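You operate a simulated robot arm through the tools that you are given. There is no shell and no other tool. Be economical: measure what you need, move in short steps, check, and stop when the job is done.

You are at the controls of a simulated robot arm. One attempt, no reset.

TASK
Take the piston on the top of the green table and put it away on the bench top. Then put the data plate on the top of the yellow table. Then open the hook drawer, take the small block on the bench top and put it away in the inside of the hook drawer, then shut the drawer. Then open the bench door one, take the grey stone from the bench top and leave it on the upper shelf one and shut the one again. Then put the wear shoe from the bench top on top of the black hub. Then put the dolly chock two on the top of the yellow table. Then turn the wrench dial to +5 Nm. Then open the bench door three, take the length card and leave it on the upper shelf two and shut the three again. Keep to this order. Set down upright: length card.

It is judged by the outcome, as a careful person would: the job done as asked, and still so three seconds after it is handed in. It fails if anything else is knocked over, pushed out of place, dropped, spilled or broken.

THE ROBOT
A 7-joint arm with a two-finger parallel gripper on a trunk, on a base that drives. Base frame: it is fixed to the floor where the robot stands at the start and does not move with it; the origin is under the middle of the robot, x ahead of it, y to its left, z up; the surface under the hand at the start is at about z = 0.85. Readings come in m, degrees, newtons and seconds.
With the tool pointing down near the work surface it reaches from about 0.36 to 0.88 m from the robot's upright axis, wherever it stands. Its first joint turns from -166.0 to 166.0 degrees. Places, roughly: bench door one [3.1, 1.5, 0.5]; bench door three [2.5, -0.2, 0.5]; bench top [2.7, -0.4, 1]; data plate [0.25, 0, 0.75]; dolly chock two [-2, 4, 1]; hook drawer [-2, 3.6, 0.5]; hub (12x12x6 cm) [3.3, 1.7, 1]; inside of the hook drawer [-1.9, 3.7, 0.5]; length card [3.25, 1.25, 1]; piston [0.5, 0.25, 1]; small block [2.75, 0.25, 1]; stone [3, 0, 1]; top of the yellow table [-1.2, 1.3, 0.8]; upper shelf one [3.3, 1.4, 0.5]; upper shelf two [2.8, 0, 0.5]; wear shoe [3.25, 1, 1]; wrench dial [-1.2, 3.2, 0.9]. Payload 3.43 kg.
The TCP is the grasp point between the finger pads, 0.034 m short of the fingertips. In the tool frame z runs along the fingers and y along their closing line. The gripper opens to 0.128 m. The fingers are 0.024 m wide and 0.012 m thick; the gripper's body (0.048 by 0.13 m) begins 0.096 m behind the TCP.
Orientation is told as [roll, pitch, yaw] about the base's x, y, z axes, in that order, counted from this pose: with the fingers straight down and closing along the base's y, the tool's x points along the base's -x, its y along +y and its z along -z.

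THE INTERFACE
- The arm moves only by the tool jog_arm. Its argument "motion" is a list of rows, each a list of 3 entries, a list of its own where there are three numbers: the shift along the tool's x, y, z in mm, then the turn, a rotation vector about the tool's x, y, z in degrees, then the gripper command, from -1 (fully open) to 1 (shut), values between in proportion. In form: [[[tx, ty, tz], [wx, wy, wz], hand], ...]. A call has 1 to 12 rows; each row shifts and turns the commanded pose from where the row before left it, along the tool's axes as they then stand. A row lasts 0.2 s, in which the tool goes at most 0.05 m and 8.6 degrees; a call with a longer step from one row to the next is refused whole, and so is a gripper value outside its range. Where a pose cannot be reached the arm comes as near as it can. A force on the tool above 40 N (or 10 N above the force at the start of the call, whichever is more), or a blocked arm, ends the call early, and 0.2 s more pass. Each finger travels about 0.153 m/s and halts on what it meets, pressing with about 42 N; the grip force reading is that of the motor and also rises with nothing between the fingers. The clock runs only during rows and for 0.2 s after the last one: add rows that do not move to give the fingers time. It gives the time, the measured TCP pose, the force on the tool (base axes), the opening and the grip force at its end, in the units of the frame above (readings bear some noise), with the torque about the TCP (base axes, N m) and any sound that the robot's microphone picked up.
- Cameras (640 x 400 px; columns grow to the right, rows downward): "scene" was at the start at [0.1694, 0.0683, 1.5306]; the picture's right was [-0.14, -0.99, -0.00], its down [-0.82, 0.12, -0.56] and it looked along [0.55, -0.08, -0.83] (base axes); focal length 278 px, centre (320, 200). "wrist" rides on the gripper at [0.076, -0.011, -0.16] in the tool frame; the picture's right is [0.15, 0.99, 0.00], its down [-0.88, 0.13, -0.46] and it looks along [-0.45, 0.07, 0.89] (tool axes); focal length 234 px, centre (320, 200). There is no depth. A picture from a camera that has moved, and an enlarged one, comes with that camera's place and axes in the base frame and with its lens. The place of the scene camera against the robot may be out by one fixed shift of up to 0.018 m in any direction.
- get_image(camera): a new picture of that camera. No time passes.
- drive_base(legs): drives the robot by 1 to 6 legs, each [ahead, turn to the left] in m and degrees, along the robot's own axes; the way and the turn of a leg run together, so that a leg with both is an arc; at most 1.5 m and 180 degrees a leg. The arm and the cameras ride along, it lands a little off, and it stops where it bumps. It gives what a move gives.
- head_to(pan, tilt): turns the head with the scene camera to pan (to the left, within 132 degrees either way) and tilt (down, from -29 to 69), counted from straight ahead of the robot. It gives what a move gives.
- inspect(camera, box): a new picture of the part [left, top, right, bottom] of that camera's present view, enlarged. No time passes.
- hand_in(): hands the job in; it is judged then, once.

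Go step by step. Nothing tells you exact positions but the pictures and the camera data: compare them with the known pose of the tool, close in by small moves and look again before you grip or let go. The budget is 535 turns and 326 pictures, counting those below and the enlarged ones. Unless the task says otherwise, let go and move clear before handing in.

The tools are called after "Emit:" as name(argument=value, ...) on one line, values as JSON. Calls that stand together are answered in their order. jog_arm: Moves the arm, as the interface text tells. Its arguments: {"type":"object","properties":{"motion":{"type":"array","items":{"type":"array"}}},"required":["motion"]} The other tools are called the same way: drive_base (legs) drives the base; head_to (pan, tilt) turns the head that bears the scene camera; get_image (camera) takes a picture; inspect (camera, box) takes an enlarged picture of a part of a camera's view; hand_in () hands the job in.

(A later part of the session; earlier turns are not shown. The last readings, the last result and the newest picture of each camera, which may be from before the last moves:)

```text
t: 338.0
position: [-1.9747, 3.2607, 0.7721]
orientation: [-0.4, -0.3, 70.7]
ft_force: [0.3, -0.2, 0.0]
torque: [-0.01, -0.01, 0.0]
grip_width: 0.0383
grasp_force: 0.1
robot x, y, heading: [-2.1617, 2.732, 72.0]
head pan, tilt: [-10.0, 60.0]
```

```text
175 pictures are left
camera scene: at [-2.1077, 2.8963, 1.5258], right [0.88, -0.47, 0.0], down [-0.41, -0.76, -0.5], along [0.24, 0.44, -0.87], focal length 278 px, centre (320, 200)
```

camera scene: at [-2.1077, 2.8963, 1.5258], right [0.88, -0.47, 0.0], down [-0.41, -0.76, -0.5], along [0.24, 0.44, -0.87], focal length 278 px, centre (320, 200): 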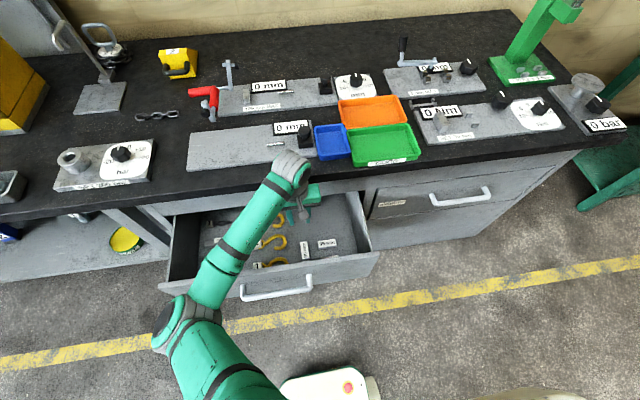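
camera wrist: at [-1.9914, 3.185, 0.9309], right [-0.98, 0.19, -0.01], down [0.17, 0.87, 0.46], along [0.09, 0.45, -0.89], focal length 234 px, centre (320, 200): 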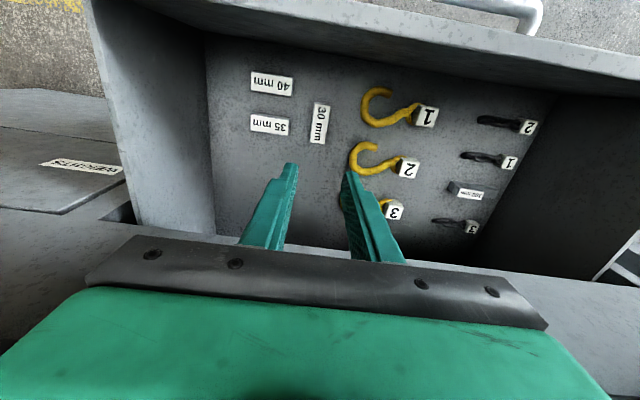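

The block lies in the drawer. To shut the drawer, I'll lift out and shift the base back a bit so I can push its handle from in front.

Emit:
jog_arm(motion=[[[0, 0, -45], [0, 0, 0], 0.4], [[0, 0, -45], [0, 0, 0], 0.4], [[0, 0, -45], [0, 0, 0], 0.6], [[0, 0, -45], [0, 0, 0], 0.8], [[0, 0, -45], [0, 0, 0], 1], [[0, 0, 0], [0, 0, 0], 1]])

Emit:
drive_base(legs=[[0, 40], [-0.2, 0], [0, -40]])

Emit:
head_to(pan=0, tilt=50)

Emit:
get_image(camera="scene")

Emit:
get_image(camera="wrist")

```text
t: 339.4
position: [-1.9768, 3.2583, 0.9957]
orientation: [-0.5, -0.3, 70.7]
ft_force: [-0.1, -0.6, 0.7]
torque: [0.02, 0.01, 0.03]
grip_width: 0.0001
grasp_force: 33.3
robot x, y, heading: [-2.1637, 2.7344, 71.9]
head pan, tilt: [-10.0, 60.0]
```

```text
t: 344.4
position: [-2.0924, 3.1039, 0.9969]
orientation: [-0.3, -0.4, 90.7]
ft_force: [-0.9, 1.4, -0.2]
torque: [0.01, -0.01, 0.03]
grip_width: 0.0
grasp_force: 32.7
robot x, y, heading: [-2.089, 2.5476, 94.0]
head pan, tilt: [-10.0, 60.0]
stopped in leg 3: the robot was blocked; the commanded pose is now the measured one
```

```text
t: 345.1
position: [-2.0928, 3.1052, 0.9969]
orientation: [-0.4, -0.3, 90.7]
ft_force: [0.2, 0.1, 0.3]
torque: [0.0, 0.01, 0.03]
grip_width: 0.0001
grasp_force: 33.0
robot x, y, heading: [-2.09, 2.5524, 94.0]
head pan, tilt: [0.0, 50.0]
```

```text
174 pictures are left
camera scene: at [-2.111, 2.7343, 1.5383], right [1.0, 0.07, 0.0], down [0.05, -0.76, -0.64], along [-0.05, 0.64, -0.77], focal length 278 px, centre (320, 200)
```

scene: 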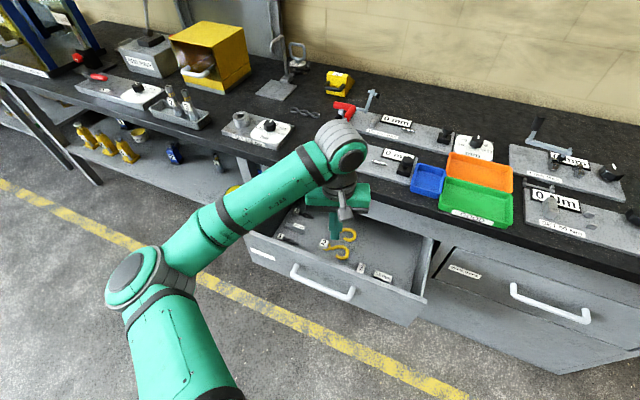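

```text
173 pictures are left
camera wrist: at [-2.0823, 3.0295, 1.1568], right [-0.99, -0.16, -0.01], down [-0.14, 0.88, 0.46], along [-0.07, 0.46, -0.89], focal length 234 px, centre (320, 200)
```

wrist: 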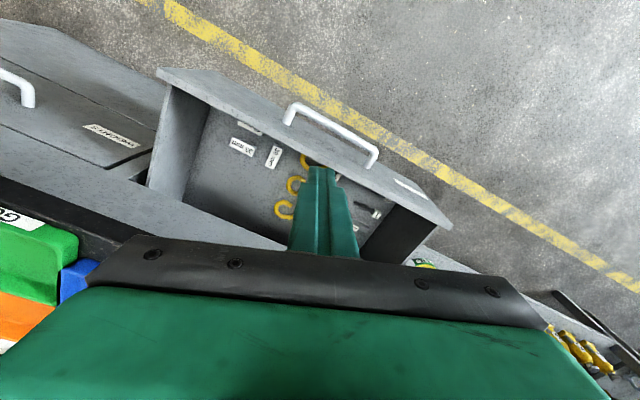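

My base's rear touched the cart again, so I won't turn further. From this pose the handle is still reachable; I'll place the closed fingers in front of it.

Emit:
jog_arm(motion=[[[25, 41, 0], [0, 0, 0], 1], [[25, 41, 0], [0, 0, 0], 1], [[0, 0, 0], [0, 0, 7], 1], [[0, 0, 0], [0, 0, 7], 1], [[0, 0, 0], [0, 0, 6], 1], [[0, 0, 45], [0, 0, 0], 1], [[0, 0, 45], [0, 0, 0], 1], [[0, 0, 45], [0, 0, 0], 1], [[0, 0, 45], [0, 0, 0], 1], [[0, 0, 45], [0, 0, 0], 1], [[0, 0, 0], [0, 0, 0], 1]])

Emit:
get_image(camera="scene")

Emit:
get_image(camera="wrist")

```text
t: 347.5
position: [-2.1733, 3.0572, 0.771]
orientation: [-0.2, -0.5, 70.5]
ft_force: [0.1, -0.8, 0.2]
torque: [0.0, 0.02, -0.01]
grip_width: 0.0
grasp_force: 32.6
robot x, y, heading: [-2.0858, 2.5513, 94.1]
head pan, tilt: [0.0, 50.0]
```

```text
172 pictures are left
camera scene: at [-2.1111, 2.7343, 1.5384], right [1.0, 0.07, 0.0], down [0.05, -0.76, -0.64], along [-0.05, 0.64, -0.77], focal length 278 px, centre (320, 200)
```

scene: 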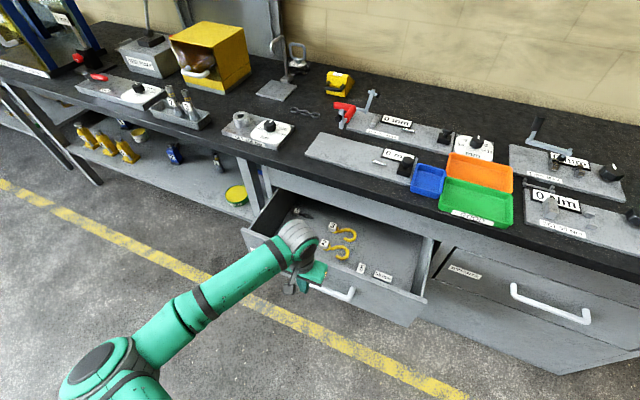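

```text
171 pictures are left
camera wrist: at [-2.1894, 2.9814, 0.9306], right [-0.98, 0.19, 0.0], down [0.17, 0.87, 0.46], along [0.09, 0.45, -0.89], focal length 234 px, centre (320, 200)
```

wrist: 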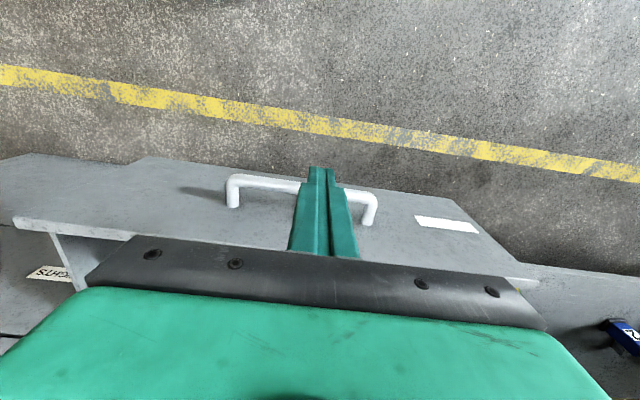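

Emit:
jog_arm(motion=[[[0, -15, 30], [0, 0, 0], 1], [[0, 0, 45], [0, 0, 0], 1], [[0, 0, 45], [0, 0, 0], 1], [[0, 0, 40], [0, 0, 0], 1], [[0, 0, 0], [0, 0, 0], 1], [[-15, 0, 0], [0, 0, 0], 1], [[-15, 0, 0], [0, 0, 0], 1], [[-15, 0, 0], [0, 0, 0], 1], [[-15, 0, 0], [0, 0, 0], 1], [[0, 0, 0], [0, 0, 0], 1]])

Emit:
get_image(camera="scene")

Emit:
get_image(camera="wrist")

```text
t: 349.7
position: [-2.1381, 3.1092, 0.6123]
orientation: [-0.2, -0.4, 70.7]
ft_force: [0.2, -0.1, -0.2]
torque: [-0.02, -0.02, -0.01]
grip_width: 0.0
grasp_force: 32.4
robot x, y, heading: [-2.0886, 2.5494, 94.0]
head pan, tilt: [0.0, 50.0]
```

```text
170 pictures are left
camera scene: at [-2.1111, 2.7343, 1.5384], right [1.0, 0.07, 0.0], down [0.05, -0.76, -0.64], along [-0.05, 0.64, -0.77], focal length 278 px, centre (320, 200)
```

scene: 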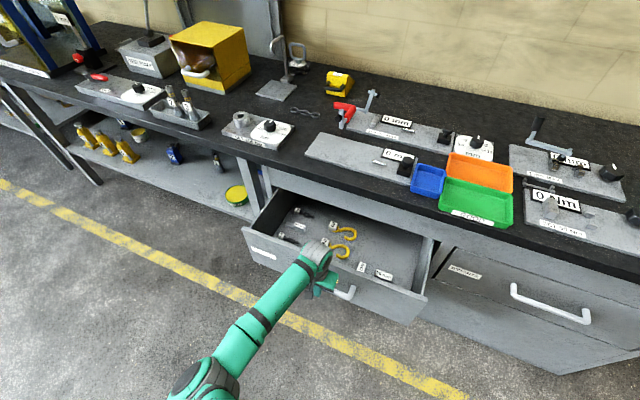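

```text
169 pictures are left
camera wrist: at [-2.1545, 3.0329, 0.7715], right [-0.98, 0.19, 0.0], down [0.17, 0.87, 0.46], along [0.09, 0.45, -0.89], focal length 234 px, centre (320, 200)
```

wrist: 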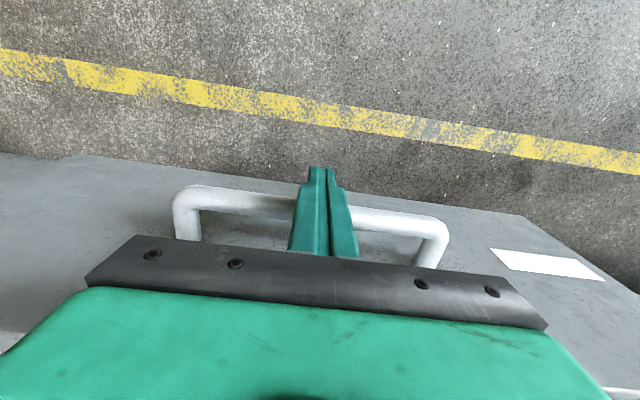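

Emit:
jog_arm(motion=[[[-15, 0, 0], [0, 0, 0], 1], [[-20, 0, 0], [0, 0, 0], 1], [[-20, 0, 0], [0, 0, 0], 1], [[-20, 0, 0], [0, 0, 0], 1], [[-20, 0, 0], [0, 0, 0], 1], [[-20, 0, 0], [0, 0, 0], 1], [[-20, 0, 0], [0, 0, 0], 1], [[-20, 0, 0], [0, 0, 0], 1], [[-20, 0, 0], [0, 0, 0], 1], [[0, 0, 0], [0, 0, 0], 1]])

Emit:
get_image(camera="scene")

```text
t: 351.9
position: [-2.0786, 3.2748, 0.6131]
orientation: [-0.2, -0.5, 70.7]
ft_force: [0.3, -0.7, -0.6]
torque: [-0.03, 0.0, 0.0]
grip_width: 0.0001
grasp_force: 33.1
robot x, y, heading: [-2.0934, 2.5495, 94.2]
head pan, tilt: [0.0, 50.0]
```

```text
168 pictures are left
camera scene: at [-2.111, 2.7344, 1.5384], right [1.0, 0.07, 0.0], down [0.05, -0.76, -0.64], along [-0.05, 0.64, -0.77], focal length 278 px, centre (320, 200)
```

scene: 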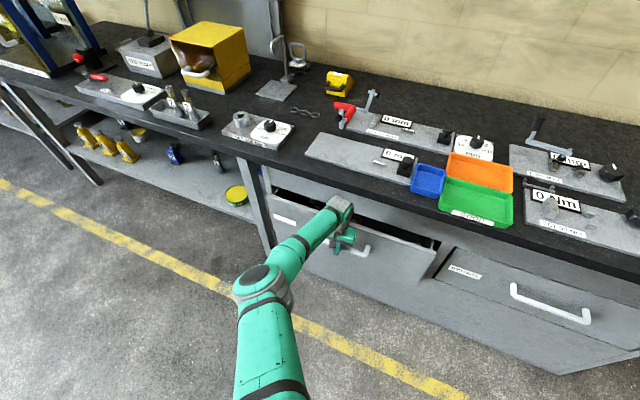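

Nearly shut. I'll lower the hand so the wrist stays clear of the counter edge, then push the rest of the way.

Emit:
jog_arm(motion=[[[8, 0, 0], [0, 0, 0], 1], [[0, 0, 40], [0, 0, 0], 1], [[-15, 0, 0], [0, 0, 0], 1], [[-15, 0, 0], [0, 0, 0], 1], [[-15, 0, 0], [0, 0, 0], 1], [[-10, 0, 0], [0, 0, 0], 1], [[-10, 0, 0], [0, 0, 0], 1], [[-8, 0, 0], [0, 0, 0], 1], [[-6, 0, 0], [0, 0, 0], 1], [[-6, 0, 0], [0, 0, 0], 1], [[-6, 0, 0], [0, 0, 0], 1]])

Emit:
get_image(camera="scene")

```text
t: 354.3
position: [-2.0779, 3.294, 0.5729]
orientation: [-0.2, -0.5, 70.7]
ft_force: [0.2, 0.6, 0.8]
torque: [0.01, 0.01, -0.03]
grip_width: 0.0
grasp_force: 33.2
out of reach, approached as far as the arm can: row 4, 5, 6, 7, 8, 9, 10, 11
robot x, y, heading: [-2.0909, 2.5498, 94.2]
head pan, tilt: [0.0, 50.0]
```

```text
167 pictures are left
camera scene: at [-2.111, 2.7344, 1.5384], right [1.0, 0.07, 0.0], down [0.05, -0.76, -0.64], along [-0.05, 0.64, -0.77], focal length 278 px, centre (320, 200)
```

scene: 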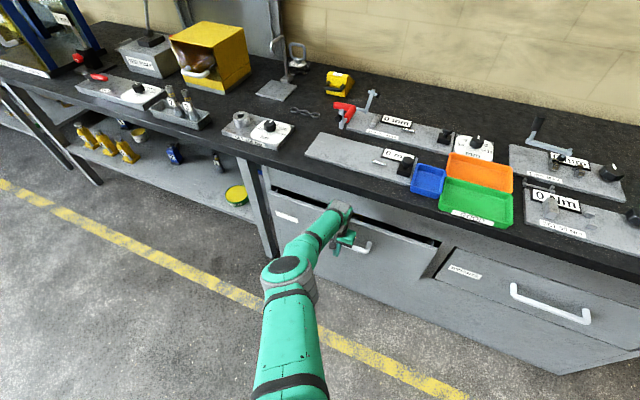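

Emit:
drive_base(legs=[[0.05, 0]])

Emit:
inspect(camera="scene", box=[220, 150, 480, 350])

```text
t: 355.4
position: [-2.0838, 3.3395, 0.5693]
orientation: [-0.4, 0.3, 70.8]
ft_force: [-0.3, -2.2, 1.4]
torque: [0.06, -0.07, -0.02]
grip_width: 0.0001
grasp_force: 32.8
robot x, y, heading: [-2.0907, 2.6029, 93.9]
head pan, tilt: [0.0, 50.0]
stopped in leg 1: the force on the tool passed its limit at 72 N (the readings are from after the stop); the commanded pose is now the measured one
```

```text
2.00 times, centred on (350, 250) of scene
camera zoom: at [-2.1151, 2.785, 1.5384], right [1.0, 0.07, 0.0], down [0.06, -0.76, -0.64], along [-0.05, 0.64, -0.77], focal length 556 px, centre (260, 100)
```

zoom: 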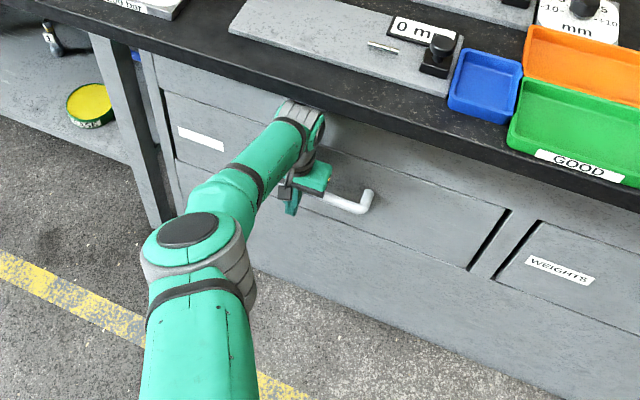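

The drawer looks flush. I'll back the hand off and check.

Emit:
jog_arm(motion=[[[20, 0, 0], [0, 0, 0], 1], [[30, 0, 0], [0, 0, 0], 1], [[30, 0, 0], [0, 0, 0], 1], [[0, 0, 0], [0, 0, 0], 1]])

Emit:
inspect(camera="scene", box=[220, 150, 480, 350])

```text
t: 356.4
position: [-2.1103, 3.2645, 0.5705]
orientation: [-0.4, 0.5, 70.7]
ft_force: [-0.1, -0.3, -0.2]
torque: [0.0, -0.02, 0.03]
grip_width: 0.0
grasp_force: 33.2
robot x, y, heading: [-2.0971, 2.6013, 94.3]
head pan, tilt: [0.0, 50.0]
```

```text
2.00 times, centred on (350, 250) of scene
camera zoom: at [-2.1151, 2.7851, 1.5384], right [1.0, 0.07, 0.0], down [0.06, -0.76, -0.64], along [-0.05, 0.64, -0.77], focal length 556 px, centre (260, 100)
```

zoom: 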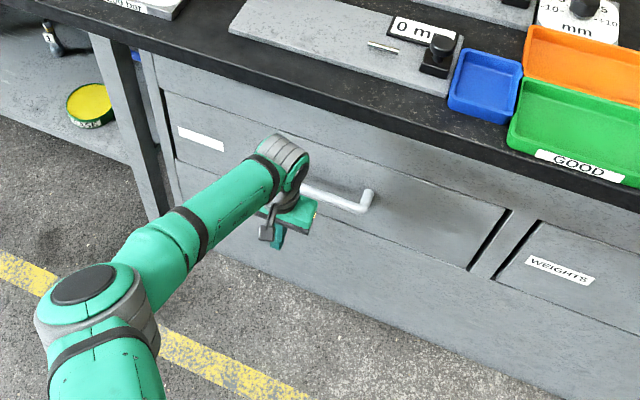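

Emit:
jog_arm(motion=[[[20, 0, -30], [0, 0, 0], 0.5], [[10, 0, -40], [0, 0, 0], 0.5], [[0, 0, -45], [0, 0, 0], 0.5], [[0, 0, -45], [0, 0, 0], 0.5], [[0, 0, -45], [0, 0, 0], 0.5], [[0, 0, -45], [0, 0, 0], 0.5], [[0, 0, -45], [0, 0, 0], 0.5], [[0, 0, -45], [0, 0, 0], 0.5], [[0, 0, -45], [0, 0, 0], 0.5], [[0, 0, -45], [0, 0, 0], 0.5], [[0, 0, -45], [0, 0, 0], 0.5], [[0, 0, 0], [0, 0, 0], 0.5]])

Emit:
head_to(pan=125, tilt=50)

Emit:
get_image(camera="scene")

```text
t: 359.0
position: [-2.1214, 3.2408, 1.0465]
orientation: [-0.3, 0.3, 70.7]
ft_force: [0.9, 0.2, -0.8]
torque: [-0.01, 0.01, 0.01]
grip_width: 0.0322
grasp_force: 0.0
robot x, y, heading: [-2.0943, 2.5988, 94.2]
head pan, tilt: [0.0, 50.0]
```

```text
t: 361.1
position: [-2.1221, 3.2406, 1.0463]
orientation: [-0.3, 0.4, 70.7]
ft_force: [0.1, -0.4, -0.3]
torque: [0.0, 0.01, 0.03]
grip_width: 0.0323
grasp_force: 0.1
robot x, y, heading: [-2.0936, 2.6004, 94.2]
head pan, tilt: [125.0, 50.0]
```

```text
164 pictures are left
camera scene: at [-2.1693, 2.6597, 1.5384], right [-0.63, 0.78, 0.0], down [0.59, 0.48, -0.64], along [-0.5, -0.41, -0.77], focal length 278 px, centre (320, 200)
```

scene: 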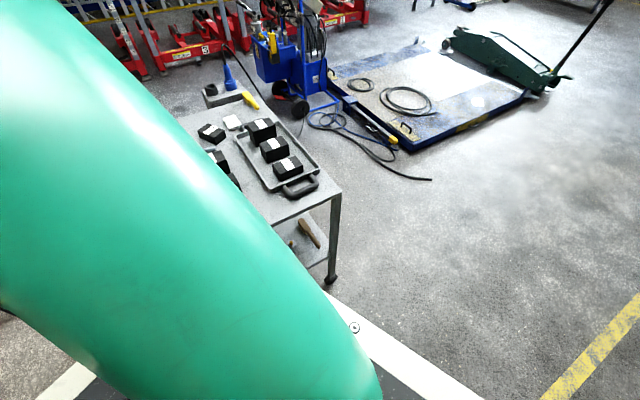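

The drawer is shut and the cart is where it was. Next is bench door one; I'll drive back across to the bench.

Emit:
drive_base(legs=[[0, 65], [-1.4, 0], [-0.2, 0], [0, 179.5]])

Emit:
head_to(pan=0, tilt=15)

Emit:
get_image(camera="scene")

```text
t: 380.8
position: [-0.0048, 1.7871, 1.0464]
orientation: [-0.4, 0.5, -44.4]
ft_force: [-0.5, 0.4, -0.6]
torque: [0.02, 0.02, 0.03]
grip_width: 0.0319
grasp_force: 0.0
robot x, y, heading: [-0.6018, 2.0352, -20.8]
head pan, tilt: [125.0, 50.0]
```

```text
t: 382.8
position: [-0.0051, 1.7875, 1.0463]
orientation: [-0.4, 0.4, -44.3]
ft_force: [0.2, 0.6, 0.2]
torque: [-0.02, -0.03, -0.02]
grip_width: 0.0321
grasp_force: 0.0
robot x, y, heading: [-0.5928, 2.0351, -21.2]
head pan, tilt: [0.0, 15.0]
```

```text
163 pictures are left
camera scene: at [-0.4192, 1.9664, 1.5921], right [-0.36, -0.93, 0.0], down [-0.24, 0.09, -0.97], along [0.9, -0.35, -0.26], focal length 278 px, centre (320, 200)
```

scene: 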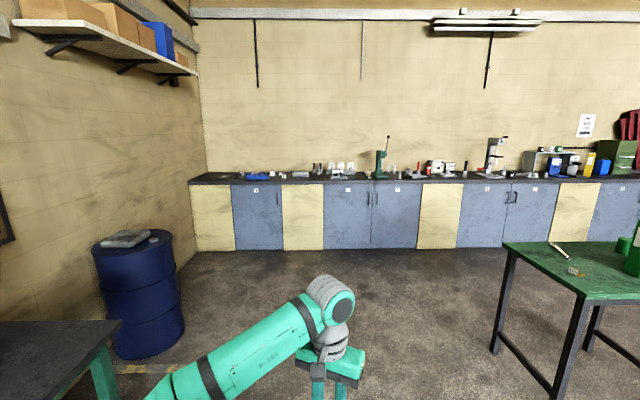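

Emit:
drive_base(legs=[[1.4, 0], [1.0, 0]])

Emit:
head_to(pan=15, tilt=35)

Emit:
get_image(camera="scene")

```text
t: 394.6
position: [2.2527, 0.9569, 1.0469]
orientation: [-0.2, 0.3, -43.6]
ft_force: [-0.1, -0.1, -0.2]
torque: [0.0, 0.0, 0.04]
grip_width: 0.0321
grasp_force: 0.0
robot x, y, heading: [1.6582, 1.1957, -20.1]
head pan, tilt: [0.0, 15.0]
```

```text
t: 395.4
position: [2.2517, 0.9573, 1.0459]
orientation: [-0.3, 0.3, -43.5]
ft_force: [0.6, 0.7, -0.2]
torque: [0.01, -0.02, 0.03]
grip_width: 0.0321
grasp_force: 0.1
robot x, y, heading: [1.6593, 1.196, -20.4]
head pan, tilt: [15.0, 35.0]
```

```text
162 pictures are left
camera scene: at [1.8353, 1.1535, 1.5602], right [-0.09, -1.0, 0.0], down [-0.57, 0.05, -0.82], along [0.82, -0.07, -0.57], focal length 278 px, centre (320, 200)
```

scene: 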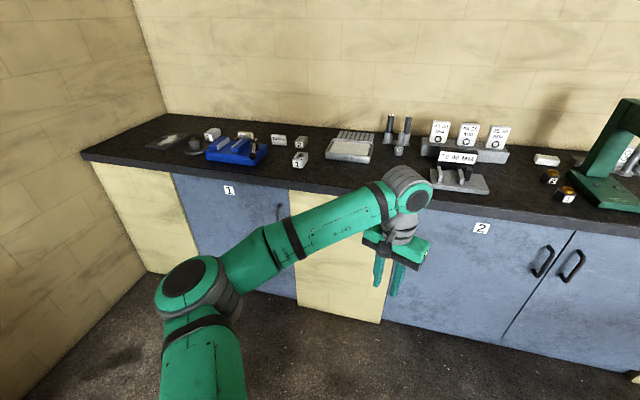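

Emit:
jog_arm(motion=[[[0, 0, -40], [0, 0, 0], 0.4], [[0, 0, -30], [0, 0, 0], 0.4], [[30, 12, 0], [0, 0, 0], 0.4], [[30, 12, 0], [0, 0, 0], 0.4], [[30, 12, 0], [0, 0, 0], 0.4], [[30, 12, 0], [0, 0, 0], 0.4], [[0, 0, 0], [0, 0, 0], 0.4]])

Emit:
drive_base(legs=[[0.56, 0], [0, 30]])

Emit:
head_to(pan=15, tilt=45)

Emit:
get_image(camera="scene")

Emit:
get_image(camera="wrist")

```text
t: 397.0
position: [2.1982, 1.075, 1.1175]
orientation: [-0.3, 0.4, -43.7]
ft_force: [-0.1, -0.2, 0.3]
torque: [0.0, 0.02, -0.05]
grip_width: 0.0385
grasp_force: 0.1
robot x, y, heading: [1.6572, 1.1948, -20.1]
head pan, tilt: [15.0, 35.0]
```

```text
t: 401.9
position: [2.7121, 1.1657, 1.1164]
orientation: [-0.3, 0.4, -13.9]
ft_force: [0.2, -0.8, 0.5]
torque: [0.03, 0.0, 0.02]
grip_width: 0.0383
grasp_force: 0.1
robot x, y, heading: [2.1813, 1.0011, 9.7]
head pan, tilt: [15.0, 35.0]
```

```text
t: 402.6
position: [2.7135, 1.1648, 1.117]
orientation: [-0.3, 0.4, -13.9]
ft_force: [-0.6, -0.5, 0.3]
torque: [0.0, 0.0, 0.02]
grip_width: 0.0384
grasp_force: 0.1
robot x, y, heading: [2.1825, 1.0047, 9.9]
head pan, tilt: [15.0, 45.0]
```

```text
161 pictures are left
camera scene: at [2.3525, 1.0558, 1.5453], right [0.42, -0.91, 0.0], down [-0.64, -0.29, -0.71], along [0.64, 0.3, -0.71], focal length 278 px, centre (320, 200)
```

scene: 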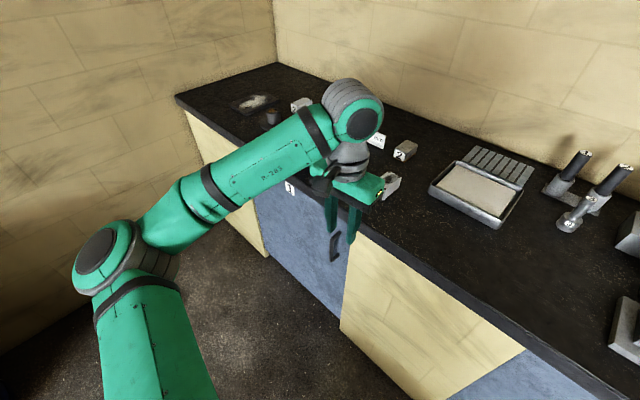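

```text
160 pictures are left
camera wrist: at [2.637, 1.1736, 1.2779], right [0.1, 1.0, 0.0], down [0.89, -0.08, 0.45], along [0.45, -0.05, -0.89], focal length 234 px, centre (320, 200)
```

wrist: 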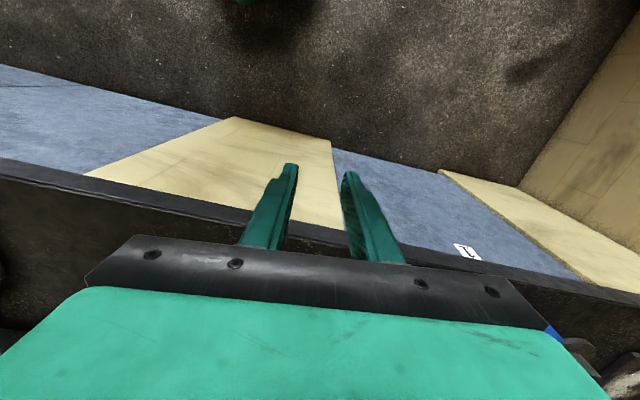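

Emit:
jog_arm(motion=[[[11, 46, 0], [0, 0, 0], 0.4], [[11, 46, 0], [0, 0, 0], 0.4], [[11, 46, 0], [0, 0, 5.4], 0.4], [[0, 0, 0], [0, -7.5, 0], 0.4], [[0, 0, 0], [0, -7.5, 0], 0.4], [[0, 0, 0], [0, -7.5, 0], 0.4], [[0, 0, 0], [0, -7.5, 0], 0.4], [[0, 0, 0], [0, -7.5, 0], 0.4], [[0, 0, 0], [0, -7.5, 0], 0.2], [[0, 0, 0], [0, 0, 0], 0.2]])

Emit:
get_image(camera="scene")

Emit:
get_image(camera="wrist")

```text
t: 404.8
position: [2.7139, 1.3062, 1.1159]
orientation: [-0.5, -44.7, -18.9]
ft_force: [0.3, 0.1, 0.1]
torque: [0.0, 0.0, -0.02]
grip_width: 0.0511
grasp_force: 0.0
robot x, y, heading: [2.1821, 0.9986, 9.7]
head pan, tilt: [15.0, 45.0]
```

```text
159 pictures are left
camera scene: at [2.3524, 1.0558, 1.5453], right [0.42, -0.91, 0.0], down [-0.64, -0.29, -0.71], along [0.64, 0.29, -0.71], focal length 278 px, centre (320, 200)
```

scene: 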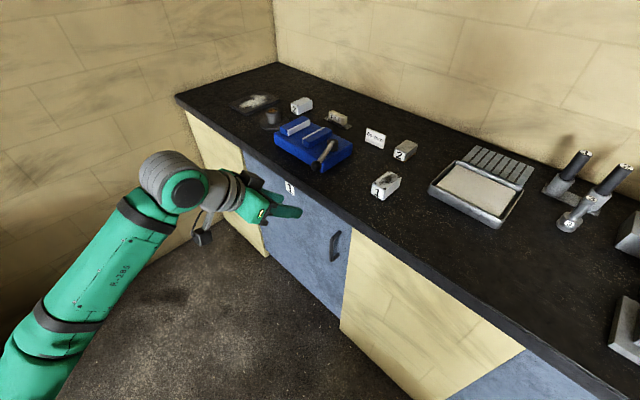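

```text
158 pictures are left
camera wrist: at [2.5524, 1.3525, 1.1775], right [0.23, 0.97, -0.11], down [0.33, 0.03, 0.94], along [0.91, -0.25, -0.32], focal length 234 px, centre (320, 200)
```

wrist: 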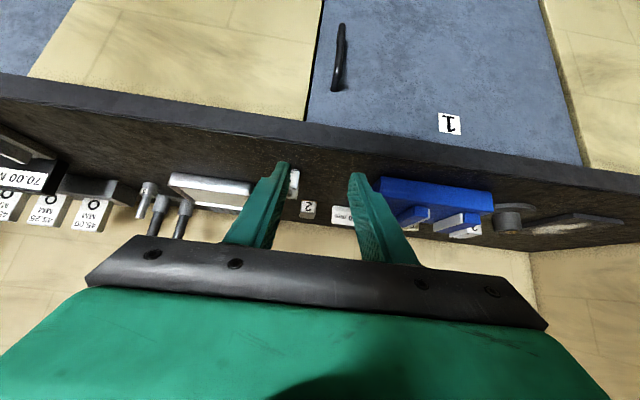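

Handle at about (2.905, 1.258, 0.73). I'll go down in front of the door, then forward to stand-off.

Emit:
jog_arm(motion=[[[31.9, 0, 31.9], [0, 0, 0], 0.2], [[31.9, 0, 31.9], [0, 0, 0], 0.2], [[31.9, 0, 31.9], [0, 0, 0], 0.2], [[31.9, 0, 31.9], [0, 0, 0], 0.2], [[31.9, 0, 31.9], [0, 0, 0], 0.2], [[31.9, 0, 31.9], [0, 0, 0], 0.2], [[31.9, 0, 31.9], [0, 0, 0], 0.2], [[-20, 5, 20], [0, 0, 0], 0.2], [[-20, 5, 20], [0, 0, 0], 0.2], [[-20, 5, 20], [0, 0, 0], 0.2], [[0, 0, 0], [0, 0, 0], 0.2]])

Emit:
get_image(camera="scene")

Emit:
get_image(camera="wrist")

```text
t: 407.2
position: [2.7978, 1.2916, 0.8005]
orientation: [-0.5, -44.6, -18.9]
ft_force: [0.0, 0.2, 0.0]
torque: [0.01, -0.02, 0.03]
grip_width: 0.0512
grasp_force: 0.1
robot x, y, heading: [2.1831, 0.9982, 9.7]
head pan, tilt: [15.0, 45.0]
```

```text
157 pictures are left
camera scene: at [2.3525, 1.0558, 1.5453], right [0.42, -0.91, 0.0], down [-0.64, -0.29, -0.71], along [0.64, 0.29, -0.71], focal length 278 px, centre (320, 200)
```

scene: 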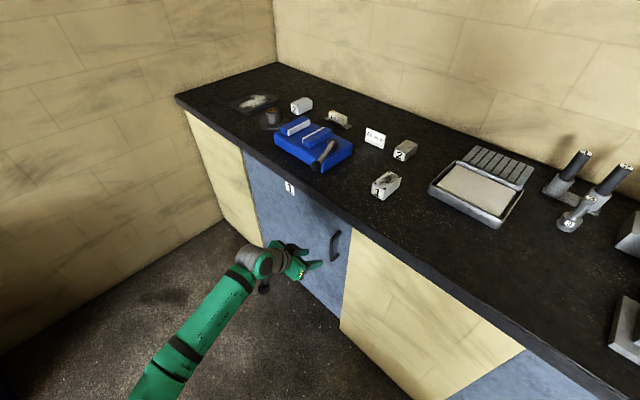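

```text
156 pictures are left
camera wrist: at [2.6358, 1.3363, 0.8602], right [0.23, 0.97, -0.11], down [0.33, 0.03, 0.94], along [0.91, -0.25, -0.32], focal length 234 px, centre (320, 200)
```

wrist: 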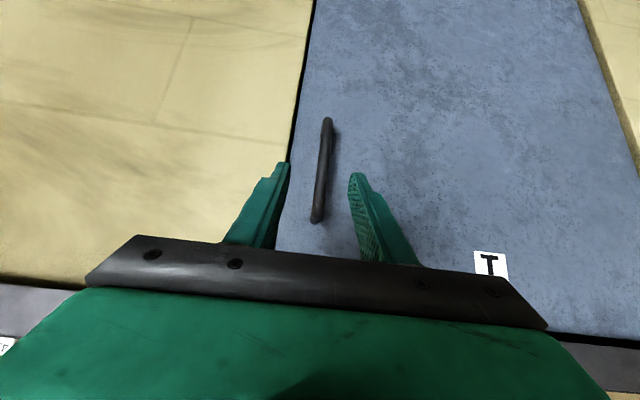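

Emit:
jog_arm(motion=[[[-10, 5, 25], [0, 0, 0], 0.2], [[-10, 0, 25], [0, 0, 0], 0.2], [[0, 0, 25], [0, 0, 0], 0.2], [[0, 0, 20], [0, 0, 0], 0.2], [[0, 0, 0], [0, 0, 0], 0.2]])

Emit:
get_image(camera="wrist")

Emit:
inspect(camera="scene", box=[220, 200, 380, 320])

```text
t: 408.4
position: [2.8748, 1.2691, 0.7471]
orientation: [-0.5, -44.6, -18.8]
ft_force: [-0.1, 0.3, -0.4]
torque: [-0.02, 0.03, 0.01]
grip_width: 0.0511
grasp_force: 0.0
robot x, y, heading: [2.1833, 0.9999, 9.7]
head pan, tilt: [15.0, 45.0]
```

```text
155 pictures are left
camera wrist: at [2.7138, 1.3142, 0.8073], right [0.23, 0.97, -0.11], down [0.33, 0.03, 0.94], along [0.91, -0.25, -0.32], focal length 234 px, centre (320, 200)
```

wrist: 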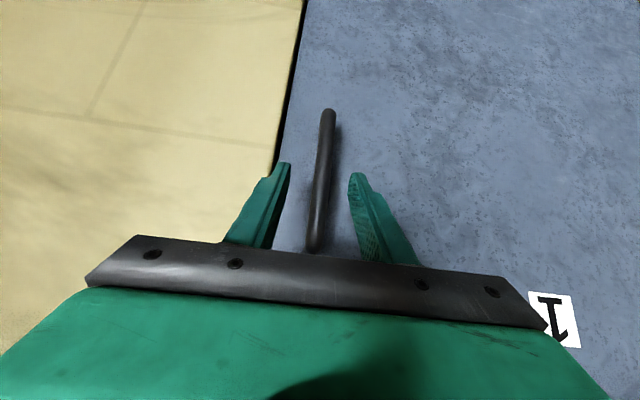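

```text
3.33 times, centred on (300, 260) of scene
camera zoom: at [2.3525, 1.0558, 1.5453], right [0.42, -0.91, 0.0], down [-0.64, -0.29, -0.71], along [0.64, 0.29, -0.71], focal length 926 px, centre (387, 0)
```

zoom: 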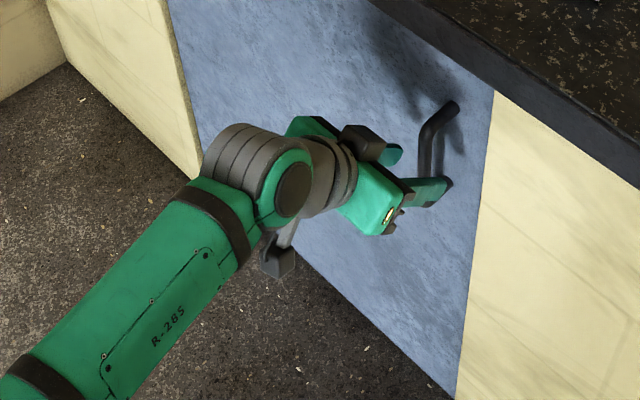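

The bar is between the fingers. Closing.

Emit:
jog_arm(motion=[[[0, 0, 6], [0, 0, 0], 0.3], [[0, 0, 0], [0, 0, 0], 0.6], [[0, 0, 0], [0, 0, 0], 0.8], [[0, 0, 0], [0, 0, 0], 1], [[0, 0, 0], [0, 0, 0], 1]])

Emit:
get_image(camera="wrist")

```text
t: 409.6
position: [2.8788, 1.2703, 0.7425]
orientation: [-0.4, -44.7, -18.9]
ft_force: [7.3, 16.6, -2.7]
torque: [0.37, 0.24, 0.6]
grip_width: 0.0154
grasp_force: 45.2
robot x, y, heading: [2.183, 1.003, 9.7]
head pan, tilt: [15.0, 45.0]
```

```text
153 pictures are left
camera wrist: at [2.7174, 1.315, 0.8031], right [0.23, 0.97, -0.11], down [0.33, 0.03, 0.94], along [0.92, -0.25, -0.32], focal length 234 px, centre (320, 200)
```

wrist: 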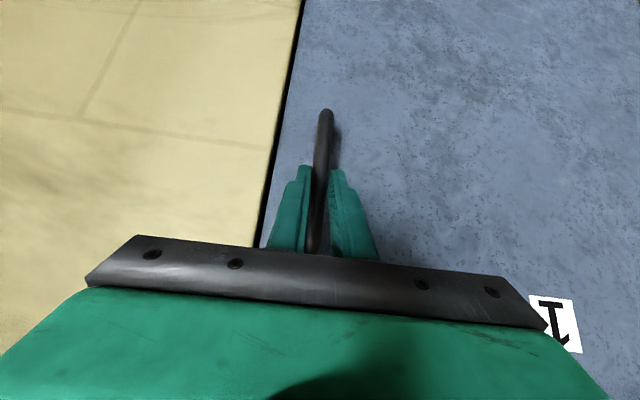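

Handle gripped. I'll swing the door open along its arc (hinge near (3.08, 1.735)), turning the hand partly with it.

Emit:
jog_arm(motion=[[[15.5, 2.7, -15.5], [1.06, 0, 1.06], 1], [[15.6, 2.2, -15.6], [1.06, 0, 1.06], 1], [[15.5, 3.5, -15.5], [1.06, 0, 1.06], 1], [[15.5, 2.9, -15.5], [1.06, 0, 1.06], 1], [[15.3, 4.3, -15.3], [1.06, 0, 1.06], 1], [[15.4, 3.7, -15.4], [1.06, 0, 1.06], 1], [[0, 0, 0], [0, 0, 0], 1]])

Emit:
get_image(camera="scene")

Emit:
get_image(camera="wrist")

```text
t: 410.6
position: [2.8051, 1.3119, 0.7431]
orientation: [-0.1, -44.7, -24.4]
ft_force: [2.8, 3.6, -8.1]
torque: [0.0, 0.13, -0.14]
grip_width: 0.0156
grasp_force: 44.8
robot x, y, heading: [2.1867, 0.9987, 9.5]
head pan, tilt: [15.0, 45.0]
stopped in row 4: the force on the tool passed its limit at 41 N (the readings are from after the stop); the commanded pose is now the measured one
```

```text
152 pictures are left
camera scene: at [2.3527, 1.0561, 1.5453], right [0.42, -0.91, 0.0], down [-0.64, -0.3, -0.71], along [0.64, 0.29, -0.71], focal length 278 px, centre (320, 200)
```

scene: 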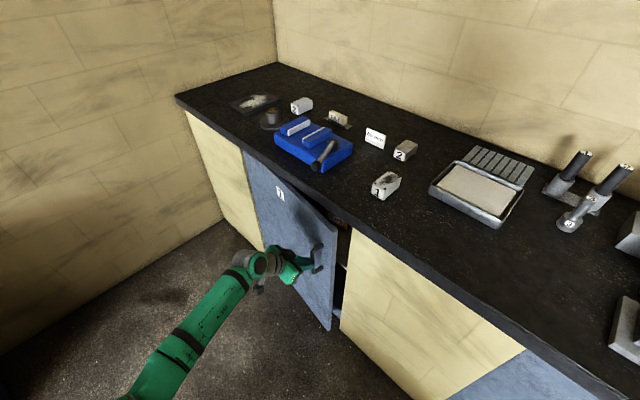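

```text
151 pictures are left
camera wrist: at [2.6492, 1.3723, 0.8033], right [0.32, 0.94, -0.1], down [0.33, -0.01, 0.94], along [0.89, -0.33, -0.32], focal length 234 px, centre (320, 200)
```

wrist: 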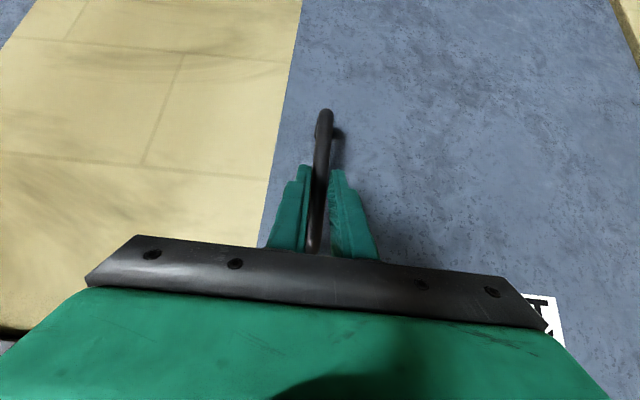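

Emit:
jog_arm(motion=[[[12.3, 2.9, -12.3], [1.41, 0, 1.41], 1], [[12.3, 2.9, -12.3], [1.41, 0, 1.41], 1], [[12.3, 2.9, -12.3], [1.41, 0, 1.41], 1], [[12.3, 2.9, -12.3], [1.41, 0, 1.41], 1], [[12.3, 2.9, -12.3], [1.41, 0, 1.41], 1], [[12.3, 2.9, -12.3], [1.41, 0, 1.41], 1], [[12.3, 2.9, -12.3], [1.41, 0, 1.41], 1], [[12.3, 2.9, -12.3], [1.41, 0, 1.41], 1], [[12.3, 2.9, -12.3], [1.41, 0, 1.41], 1], [[12.3, 2.9, -12.3], [1.41, 0, 1.41], 1]])

Emit:
get_image(camera="scene")

```text
t: 411.6
position: [2.7502, 1.3584, 0.7425]
orientation: [0.2, -44.5, -32.1]
ft_force: [5.6, 5.8, -7.3]
torque: [0.16, 0.44, 0.07]
grip_width: 0.016
grasp_force: 45.3
robot x, y, heading: [2.1835, 0.9965, 9.6]
head pan, tilt: [15.0, 45.0]
stopped in row 5: the force on the tool passed its limit at 42 N (the readings are from after the stop); the commanded pose is now the measured one
```

```text
150 pictures are left
camera scene: at [2.3527, 1.0562, 1.5452], right [0.42, -0.91, 0.0], down [-0.64, -0.3, -0.71], along [0.64, 0.3, -0.71], focal length 278 px, centre (320, 200)
```

scene: 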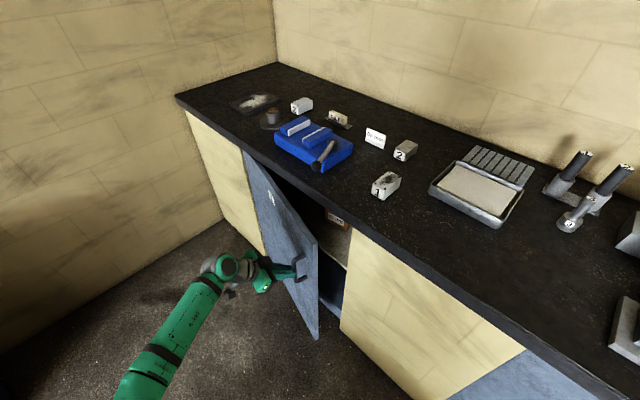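

Emit:
jog_arm(motion=[[[8.3, 2.6, -8.3], [1.05, 0, 1.05], 1], [[8.3, 2.6, -8.3], [1.05, 0, 1.05], 1], [[8.3, 2.6, -8.3], [1.05, 0, 1.05], 1], [[8.3, 2.6, -8.3], [1.05, 0, 1.05], 1], [[8.3, 2.6, -8.3], [1.05, 0, 1.05], 1], [[8.3, 2.6, -8.3], [1.05, 0, 1.05], 1], [[8.3, 2.6, -8.3], [1.05, 0, 1.05], 1], [[8.3, 2.6, -8.3], [1.05, 0, 1.05], 1], [[8.3, 2.6, -8.3], [1.05, 0, 1.05], 1], [[8.3, 2.6, -8.3], [1.05, 0, 1.05], 1], [[8.3, 2.6, -8.3], [1.05, 0, 1.05], 1], [[8.3, 2.6, -8.3], [1.05, 0, 1.05], 1]])

Emit:
get_image(camera="scene")

```text
t: 413.7
position: [2.6782, 1.4395, 0.7435]
orientation: [-0.4, -44.6, -45.7]
ft_force: [-4.5, -2.3, 3.5]
torque: [0.29, 0.52, 0.01]
grip_width: 0.016
grasp_force: 45.2
robot x, y, heading: [2.1836, 1.0029, 10.1]
head pan, tilt: [15.0, 45.0]
stopped in row 10: the force on the tool passed its limit at 42 N (the readings are from after the stop); the commanded pose is now the measured one
```

```text
149 pictures are left
camera scene: at [2.3522, 1.0558, 1.5453], right [0.42, -0.91, 0.0], down [-0.64, -0.3, -0.71], along [0.64, 0.3, -0.71], focal length 278 px, centre (320, 200)
```

scene: 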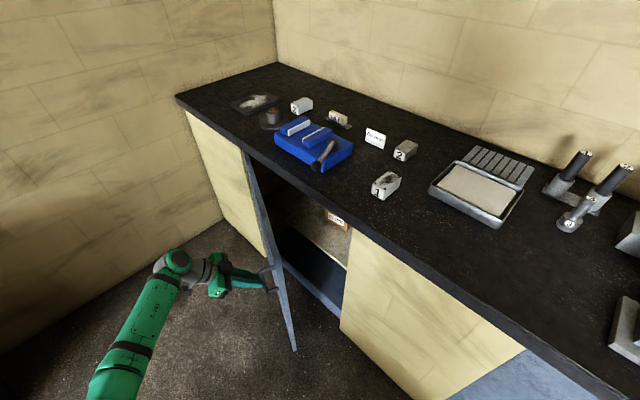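

Emit:
jog_arm(motion=[[[8.3, 2.0, -8.3], [0.97, 0, 0.97], 1], [[8.3, 2.0, -8.3], [0.97, 0, 0.97], 1], [[8.3, 2.0, -8.3], [0.97, 0, 0.97], 1], [[8.3, 2.0, -8.3], [0.97, 0, 0.97], 1], [[8.3, 2.0, -8.3], [0.97, 0, 0.97], 1], [[8.3, 2.0, -8.3], [0.97, 0, 0.97], 1], [[8.3, 2.0, -8.3], [0.97, 0, 0.97], 1], [[8.3, 2.0, -8.3], [0.97, 0, 0.97], 1], [[8.3, 2.0, -8.3], [0.97, 0, 0.97], 1], [[8.3, 2.0, -8.3], [0.97, 0, 0.97], 1], [[8.3, 2.0, -8.3], [0.97, 0, 0.97], 1], [[8.3, 2.0, -8.3], [0.97, 0, 0.97], 1]])

Emit:
get_image(camera="scene")

```text
t: 415.0
position: [2.6457, 1.4899, 0.7424]
orientation: [-0.9, -44.6, -52.5]
ft_force: [-9.1, -5.5, 10.6]
torque: [0.53, 0.67, -0.18]
grip_width: 0.0156
grasp_force: 44.9
robot x, y, heading: [2.1818, 1.0043, 9.6]
head pan, tilt: [15.0, 45.0]
stopped in row 6: the force on the tool passed its limit at 41 N (the readings are from after the stop); the commanded pose is now the measured one
```

```text
148 pictures are left
camera scene: at [2.352, 1.0556, 1.5454], right [0.42, -0.91, 0.0], down [-0.64, -0.3, -0.71], along [0.64, 0.3, -0.71], focal length 278 px, centre (320, 200)
```

scene: 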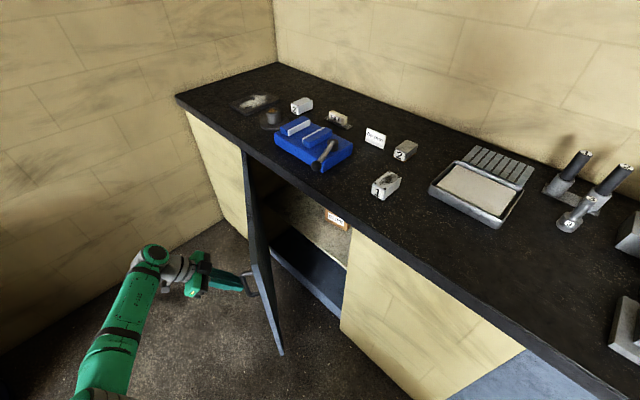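

Emit:
jog_arm(motion=[[[8.3, -1, -8.3], [0.97, 0, 0.97], 1], [[8.3, 1, -8.3], [0.97, 0, 0.97], 1], [[8.3, 1, -8.3], [0.97, 0, 0.97], 1], [[8.3, 1, -8.3], [0.97, 0, 0.97], 1], [[8.3, 1, -8.3], [0.97, 0, 0.97], 1], [[8.3, 1, -8.3], [0.97, 0, 0.97], 1], [[8.3, 1, -8.3], [0.97, 0, 0.97], 1], [[8.3, 1, -8.3], [0.97, 0, 0.97], 1], [[8.3, 1, -8.3], [0.97, 0, 0.97], 1], [[8.3, 1, -8.3], [0.97, 0, 0.97], 1], [[8.3, 1, -8.3], [0.97, 0, 0.97], 1], [[8.3, 1, -8.3], [0.97, 0, 0.97], 1]])

Emit:
get_image(camera="scene")

```text
t: 416.2
position: [2.6189, 1.5396, 0.7428]
orientation: [-0.4, -44.7, -59.0]
ft_force: [7.4, 3.5, -6.7]
torque: [0.52, 0.35, 0.3]
grip_width: 0.0156
grasp_force: 45.3
robot x, y, heading: [2.1825, 1.0008, 9.8]
head pan, tilt: [15.0, 45.0]
stopped in row 6: the force on the tool passed its limit at 40 N (the readings are from after the stop); the commanded pose is now the measured one
```

```text
147 pictures are left
camera scene: at [2.3527, 1.0562, 1.5452], right [0.42, -0.91, 0.0], down [-0.64, -0.3, -0.71], along [0.64, 0.29, -0.71], focal length 278 px, centre (320, 200)
```

scene: 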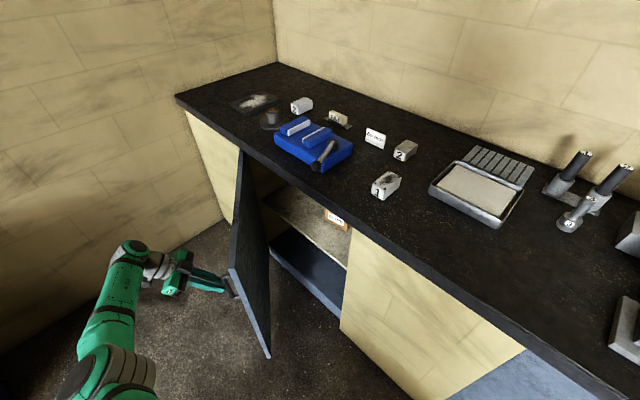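

Emit:
jog_arm(motion=[[[7, 1.5, -7], [0.85, 0, 0.85], 1], [[7, 1.5, -7], [0.85, 0, 0.85], 1], [[7, 1.5, -7], [0.85, 0, 0.85], 1], [[7, 1.5, -7], [0.85, 0, 0.85], 1], [[7, 1.5, -7], [0.85, 0, 0.85], 1], [[7, 1.5, -7], [0.85, 0, 0.85], 1], [[7, 1.5, -7], [0.85, 0, 0.85], 1], [[7, 1.5, -7], [0.85, 0, 0.85], 1], [[7, 1.5, -7], [0.85, 0, 0.85], 1], [[7, 1.5, -7], [0.85, 0, 0.85], 1], [[7, 1.5, -7], [0.85, 0, 0.85], 1], [[7, 1.5, -7], [0.85, 0, 0.85], 1]])

Emit:
get_image(camera="scene")

```text
t: 417.1
position: [2.6113, 1.5581, 0.7444]
orientation: [-0.1, -44.3, -63.0]
ft_force: [10.2, 5.9, -12.9]
torque: [0.4, 0.11, 0.12]
grip_width: 0.0157
grasp_force: 44.9
out of reach, approached as far as the arm can: row 3, 4
robot x, y, heading: [2.1834, 1.0009, 9.4]
head pan, tilt: [15.0, 45.0]
stopped in row 4: the force on the tool passed its limit at 54 N (the readings are from after the stop); the commanded pose is now the measured one
```

```text
146 pictures are left
camera scene: at [2.353, 1.0563, 1.5452], right [0.42, -0.91, 0.0], down [-0.64, -0.3, -0.71], along [0.64, 0.29, -0.71], focal length 278 px, centre (320, 200)
```

scene: 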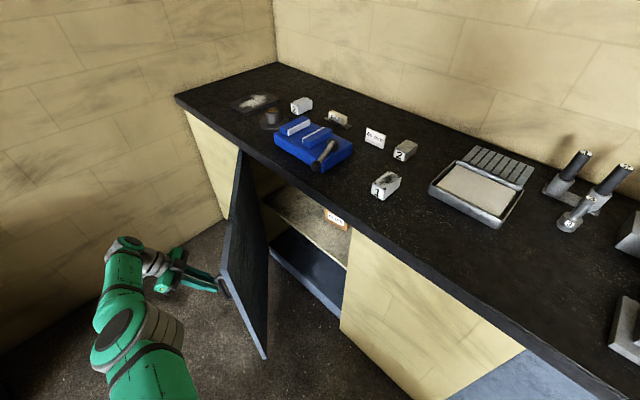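

The arm is at its limit with the door about 46° open. I'll let go and then push it further from the inner side.

Emit:
jog_arm(motion=[[[0, 0, 0], [0, 0, 0], 0.6], [[0, 0, 0], [0, 0, 0], 0.2], [[0, 0, 0], [0, 0, 0], 0.2], [[0, 0, -15], [0, 0, 0], 0.2], [[0, 0, -20], [0, 0, 0], 0.2], [[0, 0, -20], [0, 0, 0], 0.2], [[-10, 0, -20], [0, 0, 0], 0.2], [[-20, 0, -20], [0, 0, 0], 0.2], [[-25, 0, -25], [0, 0, 0], 0.2], [[-25, 0, -25], [0, 0, 0], 0.2], [[-25, 0, -25], [0, 0, 0], 0.2], [[0, 0, 0], [0, 0, 0], 0.2]])

Emit:
get_image(camera="scene")

Emit:
get_image(camera="wrist")

```text
t: 419.7
position: [2.6, 1.6167, 0.939]
orientation: [-0.4, -44.5, -62.9]
ft_force: [0.2, 0.4, 0.5]
torque: [0.0, -0.04, 0.0]
grip_width: 0.0513
grasp_force: 0.0
out of reach, approached as far as the arm can: row 4, 6, 8, 9, 10, 11
robot x, y, heading: [2.1825, 0.9971, 9.7]
head pan, tilt: [15.0, 45.0]
```

```text
145 pictures are left
camera scene: at [2.3525, 1.0559, 1.5453], right [0.42, -0.91, 0.0], down [-0.64, -0.29, -0.71], along [0.64, 0.29, -0.71], focal length 278 px, centre (320, 200)
```

scene: 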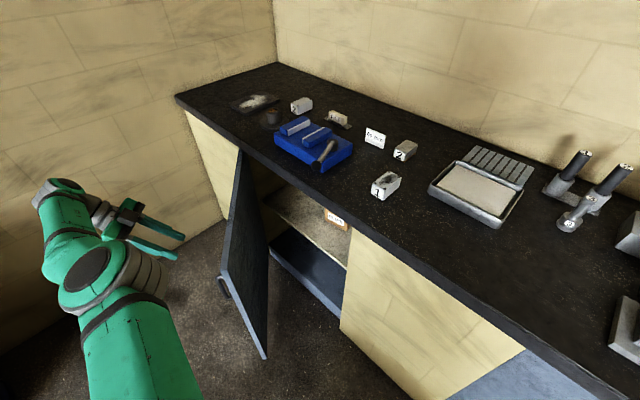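

```text
144 pictures are left
camera wrist: at [2.5154, 1.7603, 1.0003], right [0.83, 0.54, -0.11], down [0.26, -0.22, 0.94], along [0.49, -0.81, -0.32], focal length 234 px, centre (320, 200)
```

wrist: 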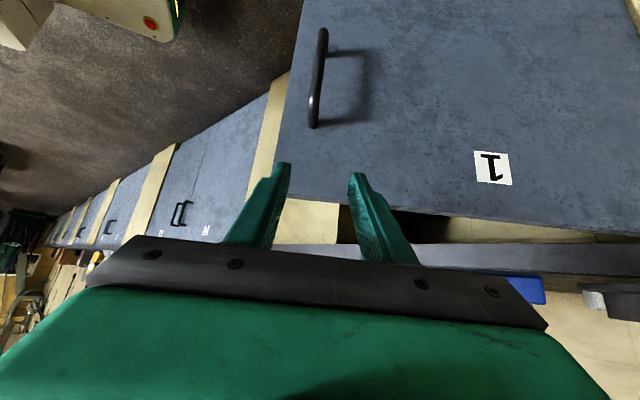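

Emit:
jog_arm(motion=[[[-28, 0, -28], [0, 0, 0], 0.2], [[-28, 0, -28], [0, 0, 0], 0.2], [[-28, 0, -28], [0, 0, 0], 0.2], [[-28, 0, -28], [0, 0, 0], 0.2], [[0, 0, 0], [-5, 0, -5], 0.6], [[0, 0, 0], [-5, 0, -5], 1], [[0, 0, 0], [-5, 0, -5], 1], [[0, 0, 0], [-5, 0, -5], 1], [[0, 0, 0], [-5, 0, -5], 1], [[0, 0, 0], [0, 0, 0], 1]])

Emit:
jog_arm(motion=[[[0, 0, 0], [0, 7.5, 0], 1], [[0, 0, 0], [0, 7.5, 0], 1], [[0, 0, 0], [0, 7.5, 0], 1], [[0, 0, 0], [0, 7.5, 0], 1], [[0, 0, 0], [0, 7.5, 0], 1], [[0, 0, 0], [0, 7.5, 0], 1], [[0, 0, 0], [0, 0, 0], 1]])

Emit:
get_image(camera="scene")

```text
t: 421.9
position: [2.6006, 1.6053, 1.0894]
orientation: [0.3, -44.4, -27.9]
ft_force: [0.3, 0.6, 0.3]
torque: [0.0, -0.01, 0.05]
grip_width: 0.0
grasp_force: 32.9
out of reach, approached as far as the arm can: row 1, 4
robot x, y, heading: [2.184, 1.0032, 9.7]
head pan, tilt: [15.0, 45.0]
```

```text
t: 423.5
position: [2.602, 1.6069, 1.0896]
orientation: [0.2, 0.7, -27.6]
ft_force: [-0.9, 0.1, -0.6]
torque: [0.0, 0.04, 0.02]
grip_width: 0.0
grasp_force: 33.2
robot x, y, heading: [2.1831, 0.9992, 9.6]
head pan, tilt: [15.0, 45.0]
```

```text
143 pictures are left
camera scene: at [2.3528, 1.0559, 1.5453], right [0.42, -0.91, 0.0], down [-0.64, -0.3, -0.71], along [0.64, 0.29, -0.71], focal length 278 px, centre (320, 200)
```

scene: 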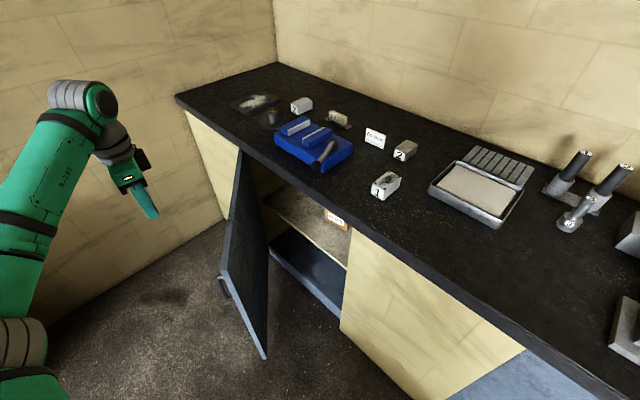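

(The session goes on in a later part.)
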